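You operate a simulated robot arm through the tools that you are given. There is no shell and no other tool. Be economical: measure what you need, move in short steps, check, and stop when the job is done.

You are at the controls of a simulated two-armed robot. One attempt, no reset.

JOB
Swap the banding unit's bare core for the new band roll.
Fine: power off before the drawer opens, core into the blue tote, drawer shut and power on again. Where these are worked on the way, their far stop is far enough and under half their travel is too little: power switch of the banding unit.

It is judged by the outcome, as a careful person would: the job done as asked, and still so three seconds after it is handed in. It fails if anything else is knocked over, pushed out of place, dropped, spilled or broken.

ROBOT AND FRAMES
Two 7-joint arms with fingered hands on one trunk, on a base that drives. Base frame: it is fixed to the floor where the robot stands at the start and does not move with it; the origin is under the middle of the robot, x ahead of it, y to its left, z up. Readings come in mm, degrees, newtons and seconds.
The left shoulder is at the start at [20, 123, 1365], the right one opposite. Places, roughly: band roll drawer [600, 500, 700]; power switch of the banding unit [800, 0, 900]; spindle in the band roll drawer [600, 500, 600]; tote [400, -200, 800]. Payload 2.4 kg a hand.
The TCP of each hand is the grasp point between the finger pads, 17 mm short of the fingertips. In the tool frame z runs along the fingers and y along their closing line. The gripper opens to 88 mm. The gripper's body begins 47 mm behind the TCP. The gripper is a hand of 3 fingers: y runs from the thumb to the fingers, the wrist lies at [0, 0, -165] in the tool frame, and closing takes about 1.5 s.
Orientation is told as [roll, pitch, yaw] about the base's x, y, z axes, in that order, counted from this pose: with the fingers straight down and closing along the base's y, the tool's x points along the base's -x, its y along +y and its z along -z.

CONTROLS
- The arms move only by the tool play_rows. It takes "left_targets", "right_targets" or both (then of equal length, played together; a hand with none holds still); each is a list of rows, each an object of numbers (a shift or turn left out is 0, a gripper value left out holds the last): "rx", "ry", "rz": the turn, a rotation vector about the tool's x, y, z in degrees; "dx", "dy", "dz": the shift along the tool's x, y, z in cm. In form: [{"rx": .., "ry": .., "rz": .., "dx": .., "dy": .., "dz": ..}, ...]. A call has 1 to 20 rows; each row shifts and turns the commanded pose from where the row before left it, along the tool's axes as they then stand. "left_gripper" and "right_gripper" are, for a hand that has rows, the closure, from 0 (fully open) to 1 (shut), set as the call begins (left out, the last holds). Each row takes 0.2 s and may step no farther than 50 mm and 8.6 degrees from the row before; otherwise, or with a gripper value out of range, the whole call is refused. A pose out of reach is approached as far as the arm can. The call stops where the force on the tool passes 40 N (or 10 N more than at its start, if that is more) or the arm is blocked; 0.2 s more then pass. The fingers move at their own pace (about 45 mm/s each) and stop on an object; they squeeze with about 30 N. The grip force told is the motor's: it shows also when the fingers shut on nothing. Time passes only in rows, and 0.2 s behind the last, so rows that do not move let the fingers close. The reply holds the time, the measured pose of the TCP, the force on the tool along the base axes, the opening and the grip force, in the units named above and with some noise, with the torque about the TCP (base axes, N m) and any sound that the robot's microphone picked up, and new pictures: "views" is both (left out), scene, wrist or none (wrist: the cameras of the hands that moved).
- Cameras (640 x 400 px; columns grow to the right, rows downward): "scene" is now at [43.9, 4, 1825.8]; the picture's right is [0.05, -1.00, 0.00], its down [-0.89, -0.05, -0.46] and it looks along [0.46, 0.02, -0.89] (base axes); focal length 268 px, centre (320, 200). "left" rides on the left gripper at [-52, 4, -66] in its tool frame; the picture's right is [-0.08, -1.00, 0.00], its down [0.78, -0.07, -0.62] and it looks along [0.62, -0.05, 0.78] (tool axes); focal length 243 px, centre (320, 200). "right" rides on the right gripper at [52, 4, -66] in its tool frame; the picture's right is [-0.08, 1.00, 0.00], its down [-0.78, -0.07, -0.62] and it looks along [-0.62, -0.05, 0.78] (tool axes); focal length 243 px, centre (320, 200). There is no depth. A picture from a camera that has moved, and an enlarged one, comes with that camera's place and axes in the base frame and with its lens. The place of the scene camera against the robot may be out by one fixed shift of up to 25 mm in any direction.
- raise_lower(by): slides the trunk up (or, below 0, down) by that many mm; the arms and the scene camera ride with it, the base frame stays. It gives what a move gives, with no picture.
- base_move(legs): drives the robot by 1 to 6 legs, each [ahead, left, turn to the left] in mm, mm and degrees, along the robot's own axes; the way and the turn of a leg run together, so that a leg with both is an arc; at most 1500 mm and 180 degrees a leg. The arms and the cameras ride along, it lands a little off, and it stops where it bumps. It gives what a move gives, and a new picture of the scene camera.
- finger_targets(finger1, finger2, thumb_bend, hand): sets how far each is bent, from 0 (flat) to 1 (curled in); at 0.3 the hand is open as for a grip, at 0.7 the pads meet at the TCP. One left out holds its place. A second passes; each finger stops where it meets its share of the squeeze, and holds until it gets a number again. A gripper value or a shape takes the hand back. It gives what a move gives, with no picture; readings hold the bend of each and the force on the fingers (four entries, about 0 where the hand has none), thumb and palm.
- hand_shape(shape, hand): the hand has 3 fingers and takes this shape, open, in about a second: jaw (thumb against the fingers, like two jaws); tri (thumb and two fingers); tip (a fingertip pinch); poke (one finger out to press); point (the index stretched); flat (the hand flat); cup (the hand cupped); fist (a fist). The gripper value then closes the fingers along that shape, each until it touches; the sizes above hold for jaw. It gives what a move gives, with no picture.
- aim_head(pan, tilt): turns the head with the scene camera to pan (to the left, within 120 degrees either way) and tilt (down, from -29 to 69), counted from straight ahead of the robot. It gives what a move gives, and a new picture of the scene camera.
- zoom(camera, box): a new picture of the part [left, top, right, bottom] of that camera's present view, enlarged. The clock stands still meanwhile.
- hand_in(): hands the job in; it is judged then, once.

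Go step by step. Nothing tells you exact positions but the pictures and the camera data: compare them with the known pose of the tool, close in by small moves and look again before you grip or let go. The budget is 120 turns and 260 pictures, counting those below and the enlarged ones. Unless the task says otherwise, let go and move clear before handing in, and close with one line.

The tools are called after "Emit:" as a command line: name --argument value ..., lists and objects as JSON in quotes. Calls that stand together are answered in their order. play_rows: Moves the arms, as the interface text tells. Its arguments: {"type":"object","properties":{"left_targets":{"type":"array","items":{"type":"object","properties":{"rx":{"type":"number"},"ry":{"type":"number"},"rz":{"type":"number"},"dx":{"type":"number"},"dy":{"type":"number"},"dz":{"type":"number"}}}},"left_gripper":{"type":"number"},"right_targets":{"type":"array","items":{"type":"object","properties":{"rx":{"type":"number"},"ry":{"type":"number"},"rz":{"type":"number"},"dx":{"type":"number"},"dy":{"type":"number"},"dz":{"type":"number"}}}},"right_gripper":{"type":"number"},"views":{"type":"string","enum":["both","scene","wrist","none"]}},"required":[]} The other tools are called the same way: raise_lower (by) slides the trunk up or down; hand_shape (shape, hand) gives the hand a shape; finger_targets (finger1, finger2, thumb_bend, hand) moves the fingers one by one; base_move (legs) drives the base; aim_head (pan, tilt) turns the head that bears the scene camera; zoom (camera, box) takes an enlarged picture of a part of a camera's view; hand_in () hands the job in.

At the start:

```text
time_s: 0.0
left_ee_pos: [233.3, 287.7, 1225.1]
left_ee_rot: [0.0, -0.1, 0.0]
left_ft_force: [0.0, 0.7, -0.4]
left_ft_torque: [0.0, 0.0, 0.0]
left_width: 87.9
left_grasp_force: 0.0
left_shape: jaw
left_bend: [0.3, 0.3, 0.3]
left_finger forces: [0.0, 0.0, 0.0, 0.0, 0.0, 0.0]
right_ee_pos: [274.3, 27.1, 1167.2]
right_ee_rot: [-0.1, 0.0, 0.0]
right_ft_force: [-0.1, -0.7, 0.3]
right_ft_torque: [0.05, 0.02, -0.01]
right_width: 88.0
right_grasp_force: 0.1
right_shape: jaw
right_bend: [0.3, 0.3, 0.3]
right_finger forces: [0.0, 0.0, 0.0, 0.1, 0.1, 0.0]
trunk travel left (down, up): [-578.0, 252.0]
robot x, y, heading: [0.2, -2.9, -0.1]
head pan, tilt: [3.1, 62.4]
```

scene: 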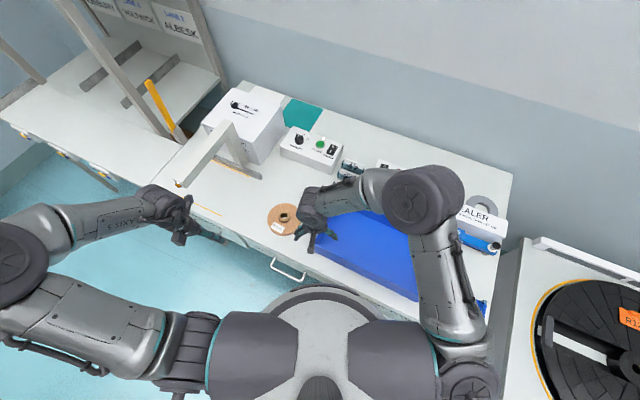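
right: 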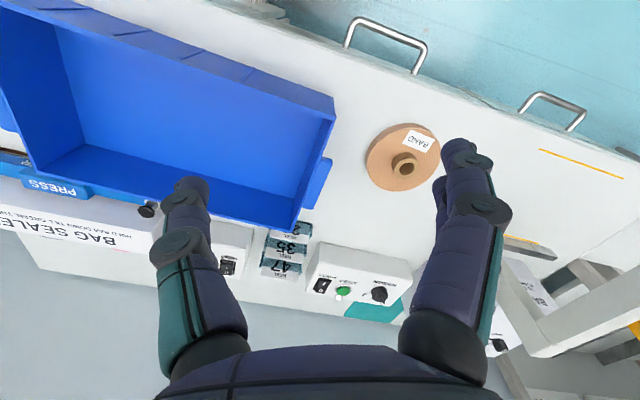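
left: 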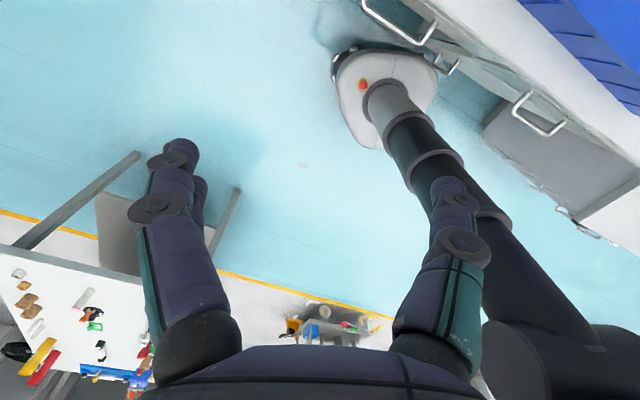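

I see a workbench with a blue tote, a tan band roll, and boxes with switches. I'll look closer before moving.

Emit:
zoom --camera "scene" --box '[160, 70, 420, 290]'

Emit:
zoom --camera "right" --box '[220, 180, 640, 400]'

Emit:
aim_head --pan 35 --tilt 50

```text
1.82 times, centred on (290, 180) of scene
camera zoom: at [43.9, 4.0, 1825.8], right [0.05, -1.0, 0.0], down [-0.89, -0.05, -0.46], along [0.46, 0.02, -0.89], focal length 488 px, centre (374, 236)
```

zoom: 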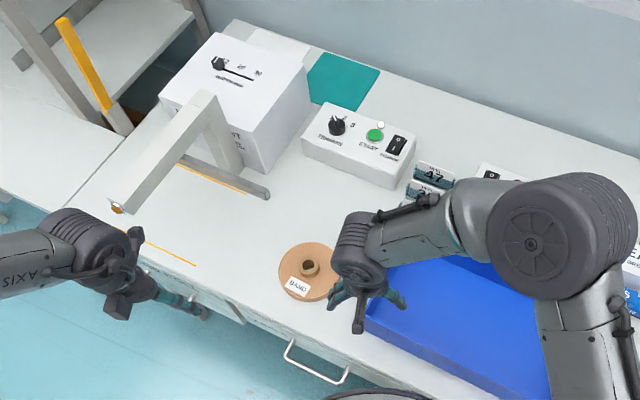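

```text
1.52 times, centred on (430, 290) of right
camera zoom: at [222.6, 32.6, 1233.4], right [0.08, 1.0, 0.0], down [0.78, -0.07, 0.62], along [0.62, -0.05, -0.78], focal length 370 px, centre (152, 63)
```

zoom: 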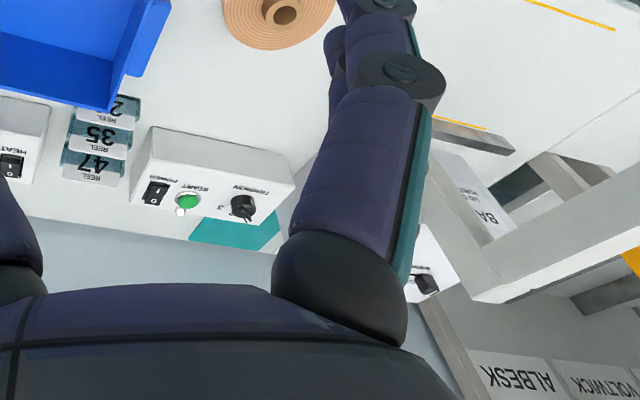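

```text
time_s: 1.0
left_ee_pos: [233.0, 288.1, 1224.4]
left_ee_rot: [0.0, 0.0, 0.0]
left_ft_force: [-0.5, -0.3, -0.1]
left_ft_torque: [0.01, 0.02, -0.01]
left_width: 87.9
left_grasp_force: 0.0
left_shape: jaw
left_bend: [0.3, 0.3, 0.3]
left_finger forces: [0.0, 0.0, 0.0, 0.0, 0.1, 0.0]
right_ee_pos: [275.2, 27.5, 1167.8]
right_ee_rot: [0.1, 0.0, 0.1]
right_ft_force: [0.2, 0.2, 0.3]
right_ft_torque: [0.02, -0.01, 0.02]
right_width: 87.9
right_grasp_force: 0.1
right_shape: jaw
right_bend: [0.3, 0.3, 0.3]
right_finger forces: [0.0, 0.0, 0.0, 0.1, 0.0, 0.0]
trunk travel left (down, up): [-578.0, 252.0]
robot x, y, heading: [2.5, 2.3, 0.1]
head pan, tilt: [35.0, 50.0]
camera scene: at [43.3, 44.6, 1841.1], right [0.57, -0.82, 0.0], down [-0.63, -0.44, -0.64], along [0.53, 0.37, -0.77], focal length 268 px, centre (320, 200)
```

scene: 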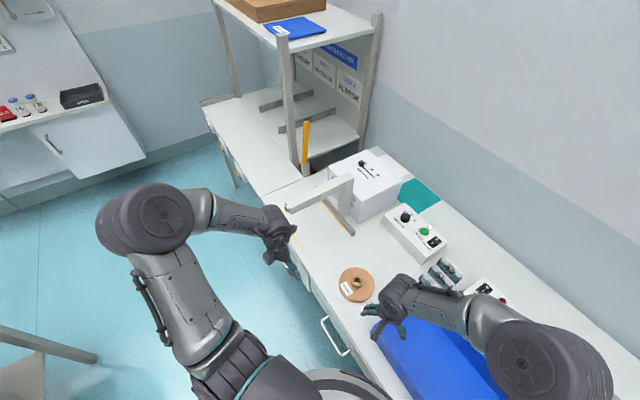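

I'll zoom on the banding unit and its controls in the present view.

Emit:
zoom --camera "scene" --box '[250, 130, 510, 300]'

Emit:
zoom --camera "left" --box '[340, 0, 640, 200]'

Emit:
zoom --camera "right" --box '[320, 0, 640, 200]'

```text
2.35 times, centred on (380, 215) of scene
camera zoom: at [43.3, 44.6, 1841.1], right [0.57, -0.82, 0.0], down [-0.63, -0.44, -0.64], along [0.53, 0.37, -0.77], focal length 631 px, centre (179, 165)
```

zoom: 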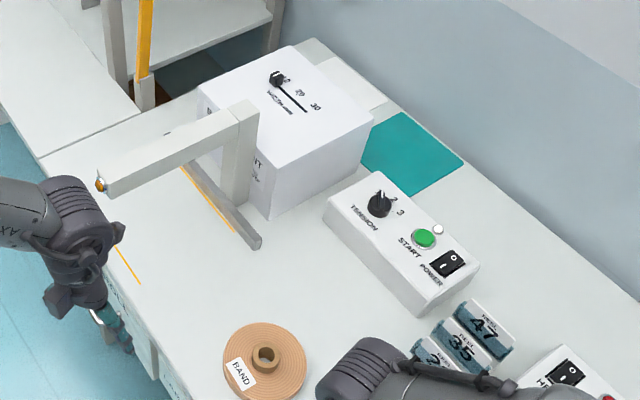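

```text
2.00 times, centred on (490, 100) of left
camera zoom: at [285.3, 293.0, 1291.7], right [0.08, -1.0, 0.0], down [-0.78, -0.07, 0.62], along [-0.62, -0.05, -0.78], focal length 485 px, centre (-20, 400)
```

zoom: 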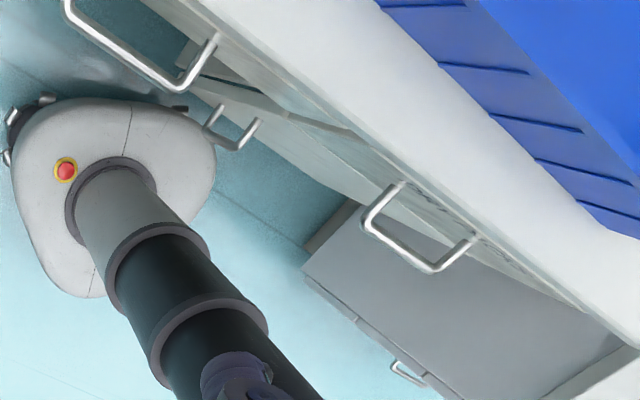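

```text
2.00 times, centred on (480, 100) of right
camera zoom: at [222.6, 32.6, 1233.4], right [0.08, 1.0, 0.0], down [0.78, -0.07, 0.62], along [0.62, -0.05, -0.78], focal length 485 px, centre (0, 400)
```

zoom: 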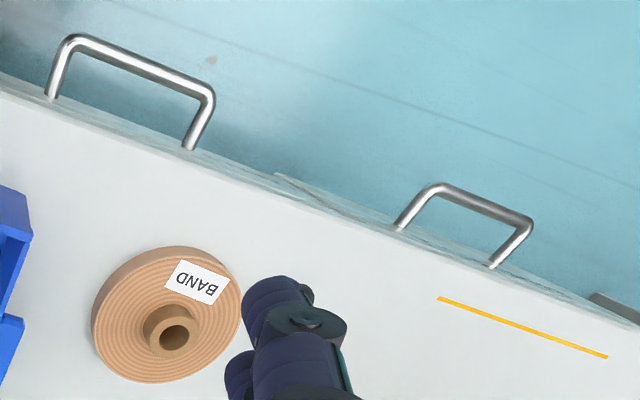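

The bench is turned about 22° to the right of my frame, and the banding unit's drawer should be the left one. I'll square up to the bench, back off and look at the fronts.

Emit:
base_move --legs '[[-300, 0, -22], [-250, 600, 0]]'

Emit:
aim_head --pan 0 --tilt 45

```text
time_s: 6.2
left_ee_pos: [15.7, 890.3, 1225.3]
left_ee_rot: [0.0, 0.0, -21.6]
left_ft_force: [-0.2, 0.8, -0.5]
left_ft_torque: [0.01, 0.01, 0.03]
left_width: 87.9
left_grasp_force: 0.1
left_shape: jaw
left_bend: [0.3, 0.3, 0.3]
left_finger forces: [0.0, 0.1, 0.0, 0.0, 0.0, 0.1]
right_ee_pos: [-42.6, 633.3, 1167.8]
right_ee_rot: [0.0, 0.0, -21.5]
right_ft_force: [0.3, 0.8, -0.4]
right_ft_torque: [-0.01, 0.01, 0.0]
right_width: 87.7
right_grasp_force: 0.1
right_shape: jaw
right_bend: [0.3, 0.3, 0.3]
right_finger forces: [0.0, 0.0, 0.0, 0.0, 0.0, 0.0]
trunk travel left (down, up): [-578.0, 252.0]
robot x, y, heading: [-304.4, 706.4, -21.9]
head pan, tilt: [35.0, 50.0]
camera scene: at [-250.0, 733.3, 1841.1], right [0.23, -0.97, 0.0], down [-0.75, -0.18, -0.64], along [0.62, 0.15, -0.77], focal length 268 px, centre (320, 200)
```

scene: 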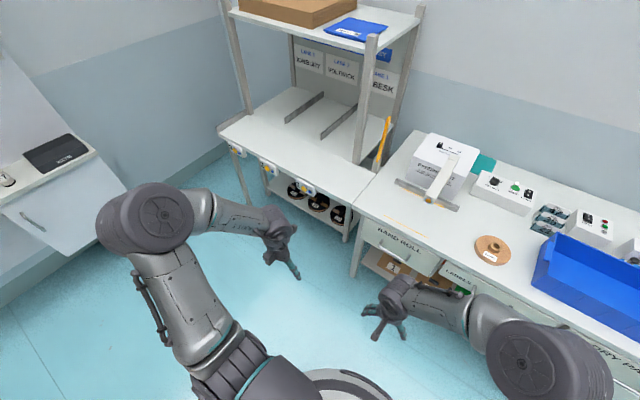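

```text
time_s: 7.3
left_ee_pos: [15.5, 890.7, 1225.0]
left_ee_rot: [0.0, 0.0, -21.6]
left_ft_force: [0.9, -1.1, -0.4]
left_ft_torque: [-0.01, 0.01, -0.01]
left_width: 87.8
left_grasp_force: 0.1
left_shape: jaw
left_bend: [0.3, 0.3, 0.3]
left_finger forces: [0.1, 0.1, 0.0, 0.1, 0.1, 0.1]
right_ee_pos: [-41.9, 631.3, 1167.7]
right_ee_rot: [-0.1, 0.0, -21.6]
right_ft_force: [0.2, -0.1, 0.4]
right_ft_torque: [0.0, -0.02, -0.03]
right_width: 87.8
right_grasp_force: 0.2
right_shape: jaw
right_bend: [0.3, 0.3, 0.3]
right_finger forces: [0.0, 0.0, 0.0, 0.0, 0.0, 0.1]
trunk travel left (down, up): [-578.0, 252.0]
robot x, y, heading: [-304.4, 708.3, -21.8]
head pan, tilt: [0.0, 45.0]
camera scene: at [-249.2, 685.1, 1848.0], right [-0.37, -0.93, 0.0], down [-0.66, 0.26, -0.71], along [0.66, -0.26, -0.71], focal length 268 px, centre (320, 200)
```

scene: 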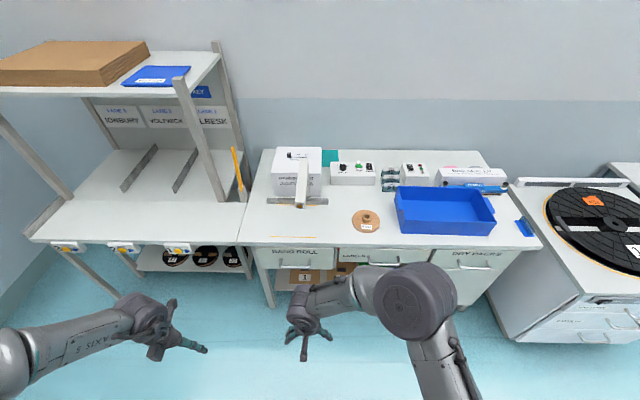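

The left drawer is labelled BAND ROLL. Zooming on the control box and the drawer.

Emit:
zoom --camera "scene" --box '[260, 140, 420, 240]'

Emit:
zoom --camera "scene" --box '[230, 210, 390, 310]'

```text
4.00 times, centred on (340, 190) of scene
camera zoom: at [-249.2, 685.1, 1848.0], right [-0.37, -0.93, 0.0], down [-0.66, 0.26, -0.71], along [0.66, -0.26, -0.71], focal length 1073 px, centre (240, 240)
```

zoom: 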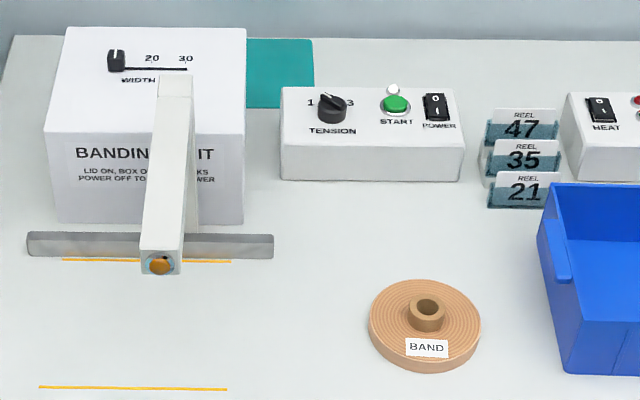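

```text
4.00 times, centred on (310, 260) of scene
camera zoom: at [-249.2, 685.1, 1848.0], right [-0.37, -0.93, 0.0], down [-0.66, 0.26, -0.71], along [0.66, -0.26, -0.71], focal length 1073 px, centre (360, -40)
```

zoom: 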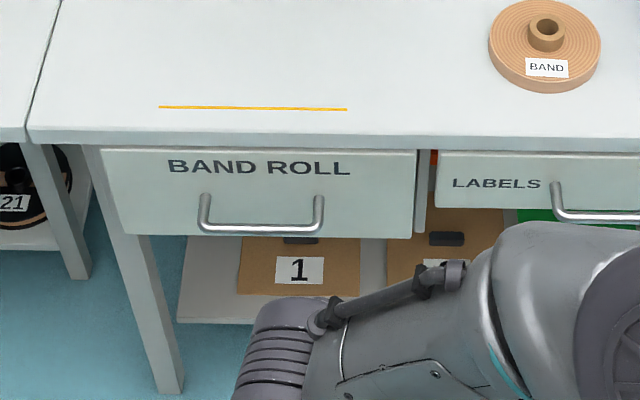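

Triangulating from the two views gives the bench top at about z 840, the switch near z 900 and the drawer handle near z 695. I'll lower the trunk, shape the right hand to poke, and drive up in front of the control box.

Emit:
raise_lower --by -200

Emit:
hand_shape --shape "poke" --hand "right"

Emit:
base_move --legs '[[300, -124, 0], [230, 0, 0]]'

Emit:
aim_head --pan -5 --tilt 50

```text
time_s: 9.4
left_ee_pos: [16.3, 889.9, 1025.0]
left_ee_rot: [0.0, -0.1, -21.6]
left_ft_force: [-0.1, 0.1, 0.7]
left_ft_torque: [-0.01, 0.01, -0.02]
left_width: 87.9
left_grasp_force: 0.1
left_shape: jaw
left_bend: [0.3, 0.3, 0.3]
left_finger forces: [0.0, 0.1, 0.0, 0.0, 0.1, 0.0]
right_ee_pos: [-42.1, 631.7, 967.2]
right_ee_rot: [-0.1, 0.0, -21.5]
right_ft_force: [0.0, -0.1, -0.1]
right_ft_torque: [0.0, -0.03, 0.03]
right_width: 88.0
right_grasp_force: 0.1
right_shape: jaw
right_bend: [0.3, 0.3, 0.3]
right_finger forces: [0.0, 0.0, 0.0, 0.0, 0.1, 0.0]
trunk travel left (down, up): [-378.0, 452.0]
robot x, y, heading: [-303.7, 704.4, -21.6]
head pan, tilt: [0.0, 45.0]
```

```text
time_s: 10.3
left_ee_pos: [15.6, 890.1, 1025.5]
left_ee_rot: [0.0, -0.1, -21.5]
left_ft_force: [0.2, -0.1, 0.2]
left_ft_torque: [-0.01, 0.02, 0.0]
left_width: 87.8
left_grasp_force: 0.0
left_shape: jaw
left_bend: [0.3, 0.3, 0.3]
left_finger forces: [0.1, 0.1, 0.0, 0.1, 0.0, 0.1]
right_ee_pos: [-42.1, 631.7, 967.4]
right_ee_rot: [0.0, 0.0, -21.6]
right_ft_force: [0.2, -0.1, -0.3]
right_ft_torque: [-0.01, 0.03, -0.02]
right_width: 0.0
right_grasp_force: 0.0
right_shape: poke
right_bend: [1.0, 1.0, 0.45]
right_finger forces: [0.0, 0.0, 0.0, 0.0, 0.0, 0.0]
trunk travel left (down, up): [-378.0, 452.0]
robot x, y, heading: [-306.8, 708.4, -21.4]
head pan, tilt: [0.0, 45.0]
```

```text
time_s: 13.8
left_ee_pos: [465.6, 575.9, 1025.9]
left_ee_rot: [0.0, 0.0, -22.0]
left_ft_force: [-0.7, -0.4, -0.5]
left_ft_torque: [0.02, -0.02, -0.04]
left_width: 87.8
left_grasp_force: 0.1
left_shape: jaw
left_bend: [0.3, 0.3, 0.3]
left_finger forces: [0.0, 0.0, 0.1, 0.0, 0.0, 0.0]
right_ee_pos: [406.5, 317.2, 968.3]
right_ee_rot: [0.0, 0.0, -21.9]
right_ft_force: [0.4, -0.3, 0.5]
right_ft_torque: [0.03, 0.0, 0.0]
right_width: 0.0
right_grasp_force: 0.1
right_shape: poke
right_bend: [1.0, 1.0, 0.45]
right_finger forces: [0.0, 0.0, 0.0, 0.0, 0.0, 0.0]
trunk travel left (down, up): [-378.0, 452.0]
robot x, y, heading: [141.0, 395.4, -22.1]
head pan, tilt: [0.0, 45.0]
camera scene: at [198.8, 371.7, 1648.0], right [-0.37, -0.93, 0.0], down [-0.66, 0.26, -0.71], along [0.66, -0.26, -0.71], focal length 268 px, centre (320, 200)
```

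scene: 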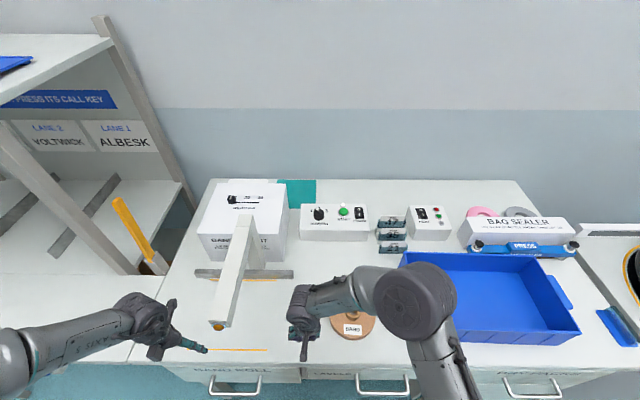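

```text
time_s: 14.5
left_ee_pos: [463.1, 576.5, 1026.6]
left_ee_rot: [0.1, 0.0, -21.9]
left_ft_force: [0.1, -1.0, 0.7]
left_ft_torque: [0.01, 0.01, 0.03]
left_width: 88.0
left_grasp_force: 0.1
left_shape: jaw
left_bend: [0.3, 0.3, 0.3]
left_finger forces: [0.0, 0.0, 0.0, 0.0, 0.0, 0.1]
right_ee_pos: [404.5, 318.1, 968.0]
right_ee_rot: [-0.1, -0.1, -21.9]
right_ft_force: [0.4, 0.6, 0.3]
right_ft_torque: [0.02, 0.02, 0.02]
right_width: 0.0
right_grasp_force: 0.0
right_shape: poke
right_bend: [1.0, 1.0, 0.45]
right_finger forces: [0.0, 0.1, 0.0, 0.0, 0.0, 0.0]
trunk travel left (down, up): [-378.0, 452.0]
robot x, y, heading: [140.6, 392.1, -22.0]
head pan, tilt: [-5.0, 50.0]
camera scene: at [190.6, 367.8, 1641.2], right [-0.45, -0.89, 0.0], down [-0.68, 0.35, -0.64], along [0.57, -0.29, -0.77], focal length 268 px, centre (320, 200)
```

scene: 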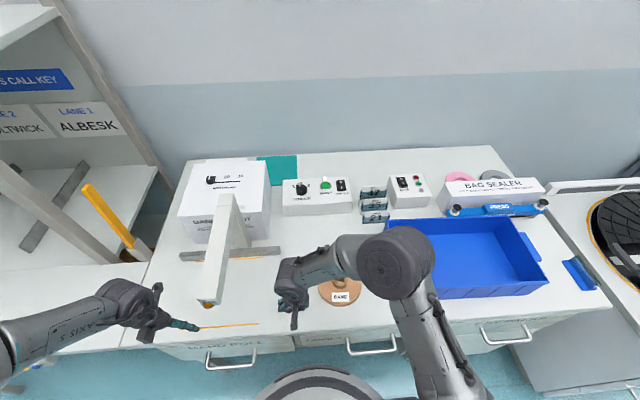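

Now I'll zoom on the switch to see its state and fix its position.

Emit:
zoom --camera "scene" --box '[270, 150, 430, 250]'

Emit:
zoom --camera "scene" --box '[318, 168, 366, 198]'

Emit:
play_rows --right_targets '[{"dz": 0}]' --views "wrist"

```text
4.00 times, centred on (350, 200) of scene
camera zoom: at [190.6, 367.8, 1641.2], right [-0.45, -0.89, 0.0], down [-0.68, 0.35, -0.64], along [0.57, -0.29, -0.77], focal length 1073 px, centre (200, 200)
```

zoom: 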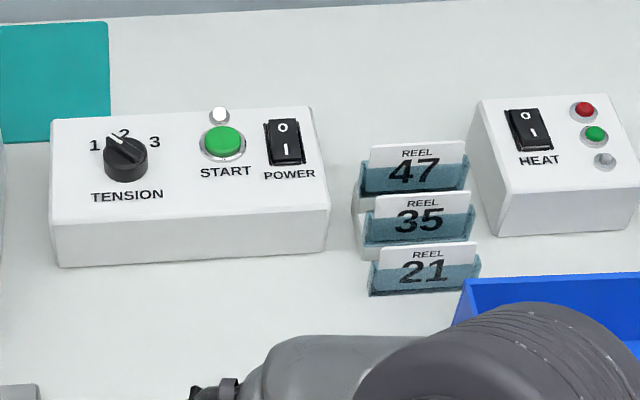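

```text
13.33 times, centred on (342, 183) of scene
camera zoom: at [190.6, 367.8, 1641.2], right [-0.45, -0.89, 0.0], down [-0.68, 0.35, -0.64], along [0.57, -0.29, -0.77], focal length 3576 px, centre (27, 427)
```

zoom: 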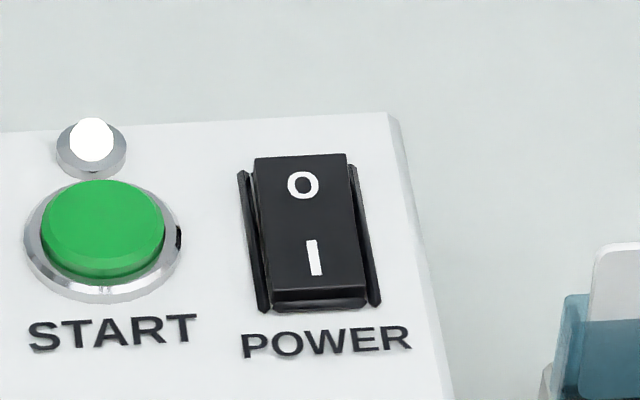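

```text
time_s: 14.9
left_ee_pos: [463.3, 575.9, 1024.9]
left_ee_rot: [0.1, 0.0, -21.9]
left_ft_force: [-0.2, -0.2, -0.2]
left_ft_torque: [-0.01, 0.02, 0.02]
left_width: 88.0
left_grasp_force: 0.1
left_shape: jaw
left_bend: [0.3, 0.3, 0.3]
left_finger forces: [0.0, 0.0, 0.1, 0.0, 0.0, 0.1]
right_ee_pos: [405.5, 316.7, 967.4]
right_ee_rot: [-0.1, 0.0, -21.9]
right_ft_force: [-0.2, 0.2, 0.0]
right_ft_torque: [0.01, -0.03, 0.02]
right_width: 0.0
right_grasp_force: 0.0
right_shape: poke
right_bend: [1.0, 1.0, 0.45]
right_finger forces: [0.0, 0.0, 0.0, 0.1, 0.0, 0.0]
trunk travel left (down, up): [-378.0, 452.0]
robot x, y, heading: [137.7, 392.0, -21.7]
head pan, tilt: [-5.0, 50.0]
camera right: at [358.6, 342.2, 1033.4], right [0.45, 0.89, 0.0], down [0.7, -0.35, 0.62], along [0.55, -0.28, -0.78], focal length 243 px, centre (320, 200)
```

right: 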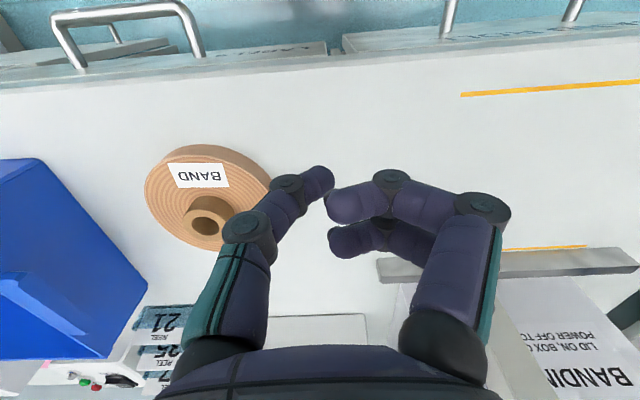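

The rocker has O at the back and I at the front, and the lamp is lit, so power is on. The poking thumb-tip lies on the tool axis, so I'll move that hand toward the switch, staying high.

Emit:
play_rows --right_targets '[{"dz": -3}, {"dx": -4.5, "dy": -1.7}, {"dx": -4.5, "dy": -1.7}, {"dx": -4.5, "dy": -1.7}, {"dx": -4.5, "dy": -1.7}, {"dx": -4.5, "dy": -1.7}, {"dx": -4.5, "dy": -1.7}, {"dx": -4.5, "dy": -1.7}, {"dx": -4.5, "dy": -1.7}, {"dx": -4, "dy": -1.7}]' --views "both"

```text
time_s: 17.1
left_ee_pos: [463.9, 576.2, 1025.0]
left_ee_rot: [0.0, 0.0, -21.9]
left_ft_force: [0.2, 0.1, 0.0]
left_ft_torque: [-0.02, 0.02, 0.0]
left_width: 87.9
left_grasp_force: 0.1
left_shape: jaw
left_bend: [0.3, 0.3, 0.3]
left_finger forces: [0.0, 0.1, 0.0, 0.1, 0.0, 0.0]
right_ee_pos: [538.2, 99.7, 1014.6]
right_ee_rot: [0.0, 0.0, -21.8]
right_ft_force: [-0.3, 0.3, 1.6]
right_ft_torque: [-0.01, -0.01, 0.01]
right_width: 0.0
right_grasp_force: 0.1
right_shape: poke
right_bend: [1.0, 1.0, 0.45]
right_finger forces: [0.0, 0.1, 0.1, 0.0, 0.1, 0.1]
right hand out of reach, approached as far as the arm can: row 6, 7, 8, 9, 10
trunk travel left (down, up): [-378.0, 452.0]
robot x, y, heading: [142.5, 392.7, -21.9]
head pan, tilt: [-5.0, 50.0]
camera scene: at [190.6, 367.6, 1641.1], right [-0.45, -0.89, 0.0], down [-0.68, 0.35, -0.64], along [0.57, -0.29, -0.77], focal length 268 px, centre (320, 200)
camera right: at [491.1, 124.3, 1079.9], right [0.45, 0.89, 0.0], down [0.7, -0.35, 0.62], along [0.55, -0.28, -0.78], focal length 243 px, centre (320, 200)
```

scene: 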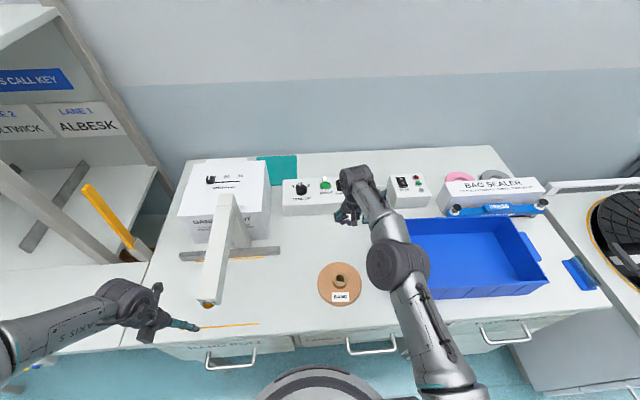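
right: 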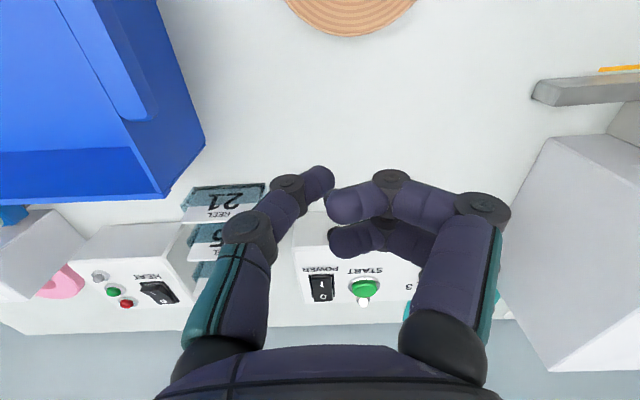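

The arm runs out of reach with the tool straight down; the switch is at about (796, -29, 883). Turning the robot left brings the right shoulder forward, so first I'll check the clearance at the base.

Emit:
aim_head --pan 0 --tilt 69

Emit:
play_rows --left_targets '[{"dz": 0}]' --views "wrist"

```text
time_s: 17.9
left_ee_pos: [465.5, 576.1, 1025.1]
left_ee_rot: [0.0, 0.0, -21.9]
left_ft_force: [0.1, -0.3, -0.4]
left_ft_torque: [-0.03, -0.02, 0.01]
left_width: 88.0
left_grasp_force: 0.0
left_shape: jaw
left_bend: [0.3, 0.3, 0.3]
left_finger forces: [0.1, 0.1, 0.1, 0.0, 0.0, 0.0]
right_ee_pos: [538.1, 100.3, 1014.4]
right_ee_rot: [0.0, -0.1, -21.9]
right_ft_force: [0.2, -0.7, 0.2]
right_ft_torque: [0.0, -0.03, -0.01]
right_width: 0.0
right_grasp_force: 0.0
right_shape: poke
right_bend: [1.0, 1.0, 0.45]
right_finger forces: [0.0, 0.1, 0.0, 0.0, 0.0, 0.0]
trunk travel left (down, up): [-378.0, 452.0]
robot x, y, heading: [140.1, 397.3, -21.9]
head pan, tilt: [0.0, 68.8]
camera scene: at [174.0, 381.6, 1619.2], right [-0.37, -0.93, 0.0], down [-0.86, 0.35, -0.36], along [0.34, -0.14, -0.93], focal length 268 px, centre (320, 200)
```

scene: 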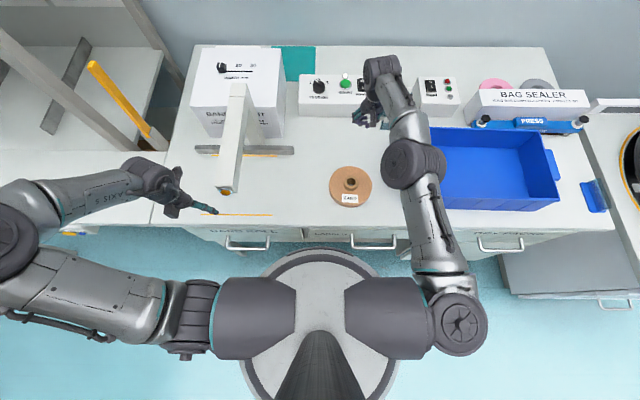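

```text
time_s: 18.3
left_ee_pos: [463.2, 576.6, 1026.2]
left_ee_rot: [0.0, 0.0, -21.9]
left_ft_force: [-0.4, -0.9, -0.1]
left_ft_torque: [-0.01, -0.01, 0.03]
left_width: 88.1
left_grasp_force: 0.0
left_shape: jaw
left_bend: [0.3, 0.3, 0.3]
left_finger forces: [0.1, 0.0, 0.0, 0.0, 0.0, 0.0]
right_ee_pos: [537.5, 99.8, 1014.5]
right_ee_rot: [0.0, -0.1, -21.8]
right_ft_force: [-0.9, 0.4, 0.8]
right_ft_torque: [-0.02, 0.03, 0.0]
right_width: 0.0
right_grasp_force: 0.0
right_shape: poke
right_bend: [1.0, 1.0, 0.45]
right_finger forces: [0.0, 0.0, 0.0, 0.0, 0.0, 0.0]
trunk travel left (down, up): [-378.0, 452.0]
robot x, y, heading: [138.7, 397.0, -21.6]
head pan, tilt: [0.0, 68.8]
camera left: at [514.4, 560.3, 1091.8], right [-0.29, -0.96, 0.0], down [-0.75, 0.23, 0.62], along [-0.59, 0.18, -0.78], focal length 243 px, centre (320, 200)
```

left: 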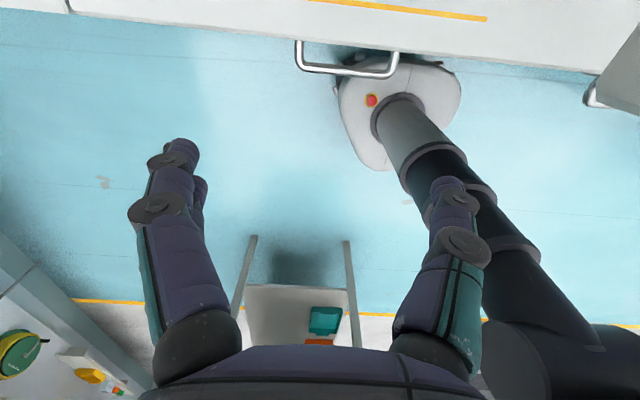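

The base front is just under the bench edge. I'll retract the right hand, turn 45° left and shift a little right, so the right shoulder leads.

Emit:
play_rows --right_targets '[{"dx": 4.5, "dz": -1}, {"dx": 4.5, "dz": -1}, {"dx": 4.5}, {"dx": 4.5}, {"dx": 4.5}]' --views "none"

Emit:
base_move --legs '[[0, 0, 45], [-35, -71, 0]]'

Emit:
raise_lower --by -100

Emit:
aim_head --pan -45 --tilt 55

```text
time_s: 19.5
left_ee_pos: [463.7, 576.4, 1026.4]
left_ee_rot: [0.0, 0.1, -21.8]
left_ft_force: [-0.4, -0.1, 0.0]
left_ft_torque: [0.02, 0.0, -0.03]
left_width: 87.9
left_grasp_force: 0.1
left_shape: jaw
left_bend: [0.3, 0.3, 0.3]
left_finger forces: [0.0, 0.1, 0.0, 0.0, 0.0, 0.0]
right_ee_pos: [329.1, 182.5, 1035.6]
right_ee_rot: [-0.1, -0.2, -21.9]
right_ft_force: [-0.2, -0.5, 0.7]
right_ft_torque: [-0.05, -0.01, 0.0]
right_width: 0.3
right_grasp_force: 0.0
right_shape: poke
right_bend: [1.0, 1.0, 0.45]
right_finger forces: [0.0, 0.1, 0.0, 0.0, 0.0, 0.0]
trunk travel left (down, up): [-378.0, 452.0]
robot x, y, heading: [134.9, 397.4, -21.9]
head pan, tilt: [0.0, 68.8]
```

```text
time_s: 22.6
left_ee_pos: [234.6, 670.9, 1025.6]
left_ee_rot: [0.1, -0.1, 23.4]
left_ft_force: [0.5, -0.3, 0.0]
left_ft_torque: [0.05, 0.03, -0.01]
left_width: 88.1
left_grasp_force: 0.0
left_shape: jaw
left_bend: [0.3, 0.3, 0.3]
left_finger forces: [0.1, 0.1, 0.0, 0.1, 0.1, 0.1]
right_ee_pos: [419.8, 299.1, 1033.1]
right_ee_rot: [0.0, 0.1, 23.4]
right_ft_force: [0.9, -0.8, -0.6]
right_ft_torque: [0.03, 0.02, -0.03]
right_width: 0.0
right_grasp_force: 0.0
right_shape: poke
right_bend: [1.0, 1.0, 0.45]
right_finger forces: [0.0, 0.0, 0.0, 0.0, 0.0, 0.1]
trunk travel left (down, up): [-378.0, 452.0]
robot x, y, heading: [130.8, 314.5, 23.4]
head pan, tilt: [0.0, 68.8]
camera scene: at [169.6, 327.2, 1619.2], right [0.4, -0.92, 0.0], down [-0.86, -0.37, -0.36], along [0.33, 0.14, -0.93], focal length 268 px, centre (320, 200)
```

scene: 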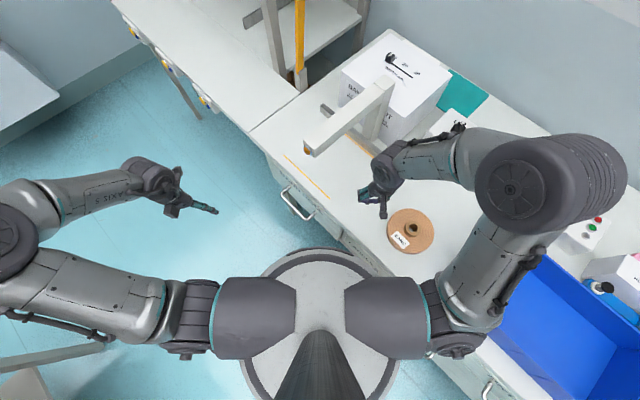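

```text
time_s: 24.0
left_ee_pos: [235.8, 671.8, 924.9]
left_ee_rot: [0.0, 0.1, 23.4]
left_ft_force: [0.2, -0.6, 0.0]
left_ft_torque: [-0.01, 0.01, -0.03]
left_width: 88.3
left_grasp_force: 0.1
left_shape: jaw
left_bend: [0.3, 0.3, 0.3]
left_finger forces: [0.0, 0.0, 0.0, 0.0, 0.0, 0.1]
right_ee_pos: [420.3, 300.5, 935.5]
right_ee_rot: [0.0, 0.0, 23.5]
right_ft_force: [-0.2, -0.3, -0.1]
right_ft_torque: [-0.03, 0.01, -0.01]
right_width: 0.0
right_grasp_force: 0.0
right_shape: poke
right_bend: [1.0, 1.0, 0.45]
right_finger forces: [0.0, 0.1, 0.0, 0.0, 0.0, 0.0]
trunk travel left (down, up): [-278.0, 552.0]
robot x, y, heading: [134.3, 312.8, 23.4]
head pan, tilt: [0.0, 68.8]
```

```text
time_s: 25.1
left_ee_pos: [235.5, 671.2, 925.2]
left_ee_rot: [0.0, -0.1, 23.4]
left_ft_force: [0.1, 0.0, -0.5]
left_ft_torque: [0.0, 0.0, 0.01]
left_width: 88.0
left_grasp_force: 0.0
left_shape: jaw
left_bend: [0.3, 0.3, 0.3]
left_finger forces: [0.1, 0.0, 0.0, 0.1, 0.0, 0.0]
right_ee_pos: [420.8, 300.1, 935.2]
right_ee_rot: [0.0, 0.0, 23.5]
right_ft_force: [-0.1, 0.3, 0.4]
right_ft_torque: [0.0, 0.05, 0.02]
right_width: 0.0
right_grasp_force: 0.0
right_shape: poke
right_bend: [1.0, 1.0, 0.45]
right_finger forces: [0.0, 0.0, 0.0, 0.1, 0.0, 0.0]
trunk travel left (down, up): [-278.0, 552.0]
robot x, y, heading: [135.6, 313.7, 23.4]
head pan, tilt: [-45.0, 55.0]
camera scene: at [185.3, 280.3, 1534.6], right [-0.37, -0.93, 0.0], down [-0.76, 0.3, -0.57], along [0.53, -0.21, -0.82], focal length 268 px, centre (320, 200)
```

scene: 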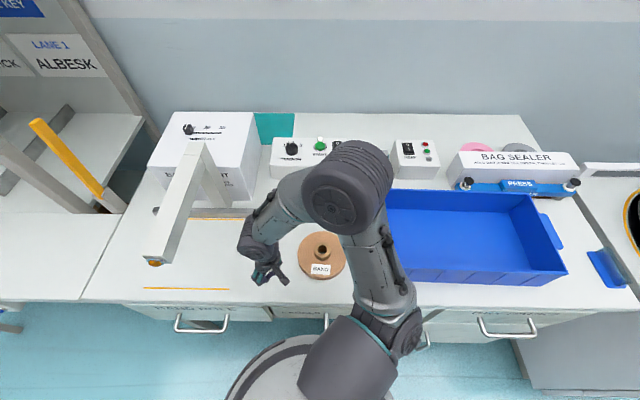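

Shoulder is now much closer. I'll square the hand to the bench and pitch the fingers forward about 48°.

Emit:
play_rows --right_targets '[{"rz": 7.57, "dz": -1.2}, {"rz": 7.57, "dz": -1.2}, {"rz": 7.57, "dz": -1.2}, {"rz": 7.57, "dz": -1.2}, {"rz": 7.57, "dz": -1.2, "dy": -2}, {"rz": 7.57, "dz": -1.2, "dy": -2}, {"ry": -8, "dy": -2}, {"ry": -8, "dy": -2}, {"ry": -8, "dy": -2}, {"ry": -8, "dy": -2}, {"ry": -8, "dy": -2}, {"ry": -8, "dy": -2}]' --views "both"

```text
time_s: 27.7
left_ee_pos: [235.2, 671.6, 925.3]
left_ee_rot: [0.0, -0.1, 23.4]
left_ft_force: [-0.9, 0.3, 0.4]
left_ft_torque: [0.0, 0.02, 0.03]
left_width: 87.9
left_grasp_force: 0.0
left_shape: jaw
left_bend: [0.3, 0.3, 0.3]
left_finger forces: [0.1, 0.1, 0.1, 0.0, 0.1, 0.1]
right_ee_pos: [441.7, 211.7, 1082.5]
right_ee_rot: [-0.1, -48.1, -22.1]
right_ft_force: [0.1, -0.1, -0.6]
right_ft_torque: [-0.06, -0.01, -0.04]
right_width: 0.0
right_grasp_force: 0.1
right_shape: poke
right_bend: [1.0, 1.0, 0.45]
right_finger forces: [0.0, 0.0, 0.0, 0.0, 0.0, 0.1]
right hand out of reach, approached as far as the arm can: row 8, 9, 10, 11, 12
trunk travel left (down, up): [-278.0, 552.0]
robot x, y, heading: [134.6, 315.6, 23.6]
head pan, tilt: [-45.0, 55.0]
camera scene: at [185.2, 280.2, 1534.6], right [-0.37, -0.93, 0.0], down [-0.76, 0.3, -0.57], along [0.53, -0.21, -0.82], focal length 268 px, centre (320, 200)
camera right: at [365.9, 249.2, 1087.7], right [0.43, 0.9, 0.06], down [0.03, -0.08, 1.0], along [0.9, -0.42, -0.06], focal length 243 px, centre (320, 200)
```

scene: 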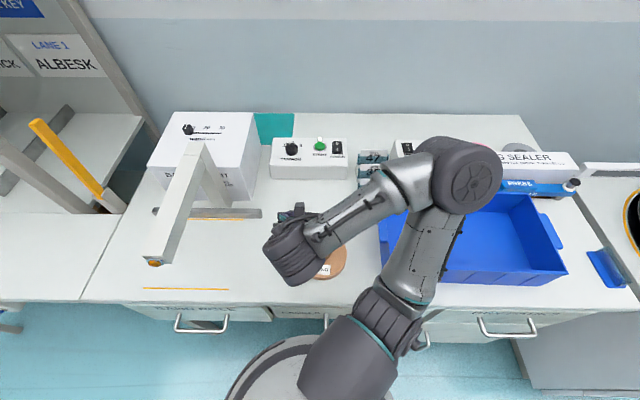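
right: 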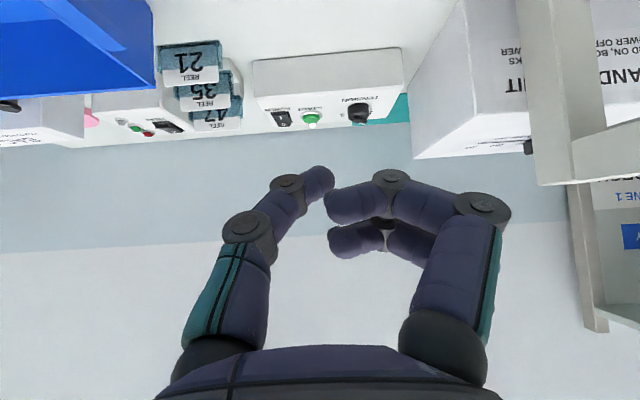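

Orientation is set. Moving forward and slightly down towards the switch.

Emit:
play_rows --right_targets '[{"dx": -1.95, "dz": 3.29, "dy": -1.14}, {"dx": -1.95, "dz": 3.29, "dy": -1.14}, {"dx": -1.95, "dz": 3.29, "dy": -1.14}, {"dx": -1.95, "dz": 3.29, "dy": -1.14}, {"dx": -1.95, "dz": 3.29, "dy": -1.14}, {"dx": -1.95, "dz": 3.29, "dy": -1.14}, {"dx": -1.95, "dz": 3.29, "dy": -1.14}, {"dx": -1.95, "dz": 3.29, "dy": -1.14}]' --views "both"

```text
time_s: 29.5
left_ee_pos: [235.1, 671.2, 927.1]
left_ee_rot: [0.0, 0.0, 23.4]
left_ft_force: [-0.4, -0.5, -0.2]
left_ft_torque: [-0.02, -0.01, -0.03]
left_width: 87.5
left_grasp_force: 0.1
left_shape: jaw
left_bend: [0.3, 0.3, 0.3]
left_finger forces: [0.0, 0.0, 0.1, 0.1, 0.1, 0.0]
right_ee_pos: [687.1, 15.2, 1020.3]
right_ee_rot: [-0.2, -48.0, -21.9]
right_ft_force: [0.6, 0.2, 0.3]
right_ft_torque: [-0.02, 0.01, -0.01]
right_width: 0.1
right_grasp_force: 0.1
right_shape: poke
right_bend: [1.0, 1.0, 0.45]
right_finger forces: [0.0, 0.0, 0.1, 0.0, 0.1, 0.0]
trunk travel left (down, up): [-278.0, 552.0]
robot x, y, heading: [138.1, 312.6, 23.4]
head pan, tilt: [-45.0, 55.0]
camera scene: at [185.7, 280.2, 1534.6], right [-0.37, -0.93, 0.0], down [-0.76, 0.3, -0.57], along [0.53, -0.21, -0.82], focal length 268 px, centre (320, 200)
camera right: at [611.6, 52.0, 1025.8], right [0.43, 0.9, 0.06], down [0.03, -0.08, 1.0], along [0.9, -0.42, -0.06], focal length 243 px, centre (320, 200)
```

scene: 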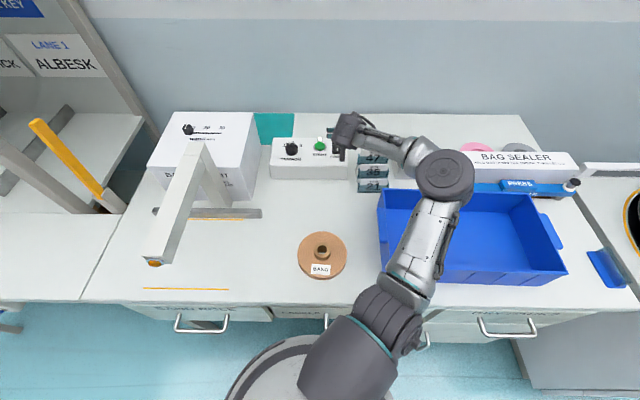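
right: 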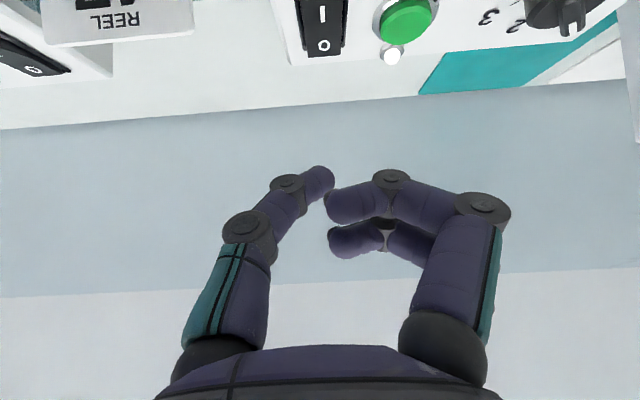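

The switch is lined up sideways, but the curled fingers would come down on START. I'll roll the hand so that they are lifted above the thumb-tip.

Emit:
play_rows --right_targets '[{"rz": 8}, {"rz": 8}, {"rz": 8}, {"rz": 8}, {"rz": 8}, {"rz": 8}, {"rz": 8}, {"rz": 8}, {"rz": 8}]' --views "both"

```text
time_s: 31.5
left_ee_pos: [236.3, 670.8, 926.5]
left_ee_rot: [0.1, 0.0, 23.4]
left_ft_force: [0.2, -0.6, 0.1]
left_ft_torque: [0.02, -0.02, 0.01]
left_width: 88.3
left_grasp_force: 0.1
left_shape: jaw
left_bend: [0.3, 0.3, 0.3]
left_finger forces: [0.0, 0.0, 0.0, 0.0, 0.0, 0.0]
right_ee_pos: [685.1, 16.1, 1022.3]
right_ee_rot: [46.6, -13.2, -99.9]
right_ft_force: [-0.8, 0.0, 1.2]
right_ft_torque: [-0.01, 0.0, -0.02]
right_width: 0.1
right_grasp_force: 0.0
right_shape: poke
right_bend: [1.0, 1.0, 0.45]
right_finger forces: [0.0, 0.0, 0.0, 0.0, 0.1, 0.0]
trunk travel left (down, up): [-278.0, 552.0]
robot x, y, heading: [136.3, 312.8, 23.4]
head pan, tilt: [-45.0, 55.0]
camera scene: at [185.4, 280.2, 1534.6], right [-0.37, -0.93, 0.0], down [-0.76, 0.3, -0.57], along [0.53, -0.21, -0.82], focal length 268 px, centre (320, 200)
camera right: at [652.3, 85.5, 1058.3], right [0.69, -0.04, 0.72], down [-0.61, -0.58, 0.55], along [0.4, -0.81, -0.42], focal length 243 px, centre (320, 200)
```

scene: 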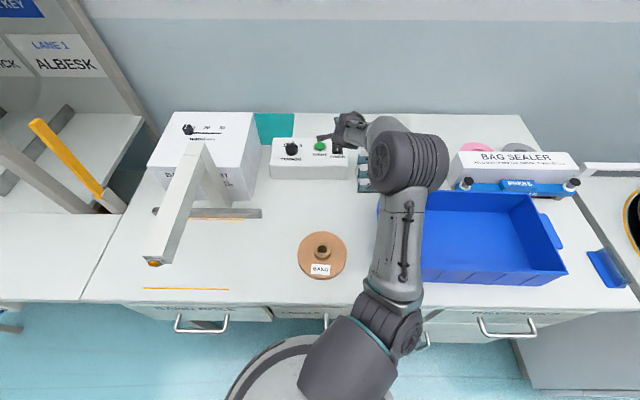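
right: 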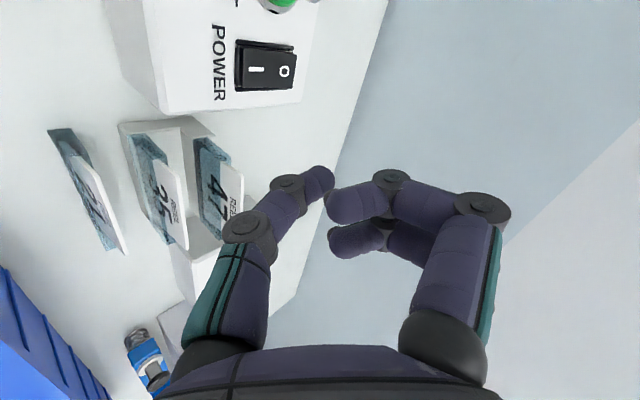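

The fingers are now lifted and the thumb-tip points along the press line. Advancing to about 20 mm above the O side.

Emit:
play_rows --right_targets '[{"dx": 0.16, "dy": -0.22, "dz": 3.5}, {"dx": 0.16, "dy": -0.22, "dz": 3.5}, {"dx": 0.16, "dy": -0.22, "dz": 3.5}, {"dx": 0.16, "dy": -0.22, "dz": 3.5}]' --views "wrist"

Emit:
zoom --camera "scene" --box '[260, 100, 420, 200]'

```text
time_s: 32.5
left_ee_pos: [236.9, 671.9, 925.7]
left_ee_rot: [0.0, 0.0, 23.3]
left_ft_force: [0.4, 0.0, 0.2]
left_ft_torque: [-0.03, -0.02, 0.0]
left_width: 88.1
left_grasp_force: 0.1
left_shape: jaw
left_bend: [0.3, 0.3, 0.3]
left_finger forces: [0.0, 0.1, 0.1, 0.0, 0.0, 0.1]
right_ee_pos: [778.6, -17.4, 920.6]
right_ee_rot: [46.6, -13.2, -99.8]
right_ft_force: [0.0, 0.6, -0.5]
right_ft_torque: [-0.02, 0.01, 0.0]
right_width: 0.0
right_grasp_force: 0.0
right_shape: poke
right_bend: [1.0, 1.0, 0.45]
right_finger forces: [0.0, 0.0, 0.0, 0.0, 0.0, 0.1]
trunk travel left (down, up): [-278.0, 552.0]
robot x, y, heading: [135.6, 314.4, 23.6]
head pan, tilt: [-45.0, 55.0]
camera right: at [745.2, 52.3, 956.0], right [0.69, -0.04, 0.72], down [-0.6, -0.58, 0.55], along [0.4, -0.81, -0.42], focal length 243 px, centre (320, 200)
```

right: 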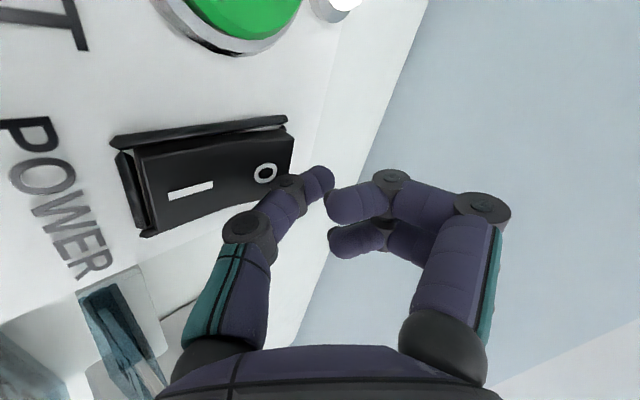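

```text
4.00 times, centred on (340, 150) of scene
camera zoom: at [185.9, 279.9, 1534.6], right [-0.37, -0.93, 0.0], down [-0.76, 0.3, -0.57], along [0.53, -0.21, -0.82], focal length 1073 px, centre (240, 400)
```

zoom: 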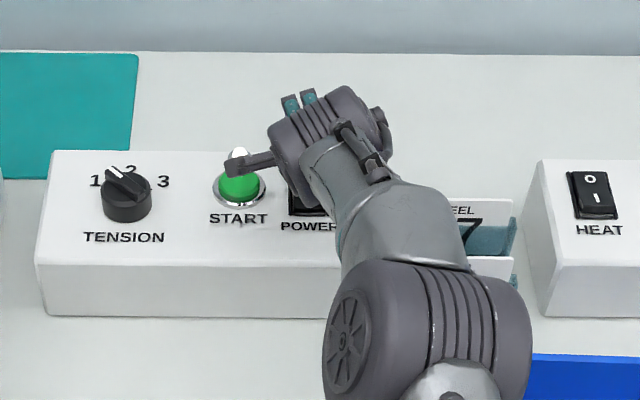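

Intersecting the wrist rays puts the O mark at about (772, -12, 900), so the tip is some 17 mm too far back. Correcting before I press.

Emit:
play_rows --right_targets '[{"dx": 0.45, "dy": -0.58, "dz": -1.66}]' --views "wrist"

Emit:
zoom --camera "right" --box '[160, 80, 400, 230]'

```text
time_s: 32.9
left_ee_pos: [234.5, 671.5, 925.0]
left_ee_rot: [0.1, 0.0, 23.5]
left_ft_force: [0.2, -0.3, 0.3]
left_ft_torque: [-0.01, -0.04, 0.0]
left_width: 88.2
left_grasp_force: 0.1
left_shape: jaw
left_bend: [0.3, 0.3, 0.3]
left_finger forces: [0.0, 0.0, 0.1, 0.0, 0.0, 0.0]
right_ee_pos: [763.1, -7.6, 926.1]
right_ee_rot: [46.6, -13.2, -99.8]
right_ft_force: [-1.4, 0.1, -0.4]
right_ft_torque: [0.0, 0.0, 0.01]
right_width: 0.1
right_grasp_force: 0.0
right_shape: poke
right_bend: [1.0, 1.0, 0.45]
right_finger forces: [0.0, 0.0, 0.0, 0.0, 0.1, 0.1]
trunk travel left (down, up): [-278.0, 552.0]
robot x, y, heading: [136.6, 312.6, 23.6]
head pan, tilt: [-45.0, 55.0]
camera right: at [729.6, 61.9, 962.2], right [0.69, -0.03, 0.72], down [-0.6, -0.58, 0.55], along [0.4, -0.81, -0.42], focal length 243 px, centre (320, 200)
```

right: 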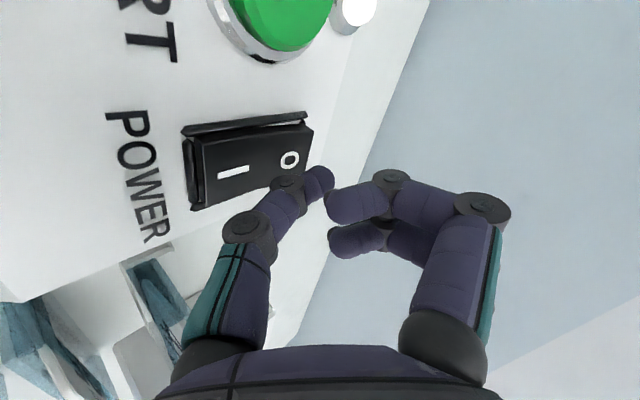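

```text
2.67 times, centred on (280, 155) of right
camera zoom: at [729.6, 61.9, 962.2], right [0.69, -0.03, 0.72], down [-0.6, -0.58, 0.55], along [0.4, -0.81, -0.42], focal length 647 px, centre (427, 320)
```

zoom: 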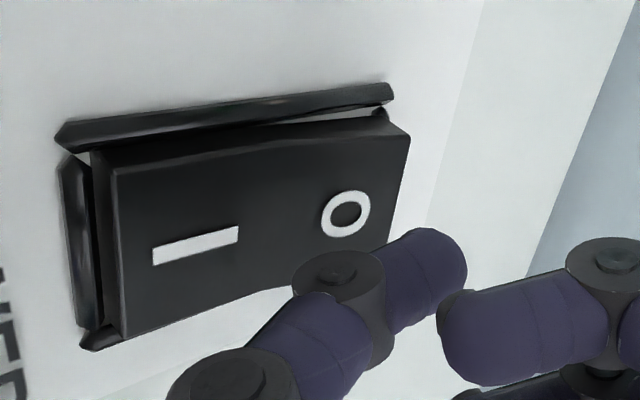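

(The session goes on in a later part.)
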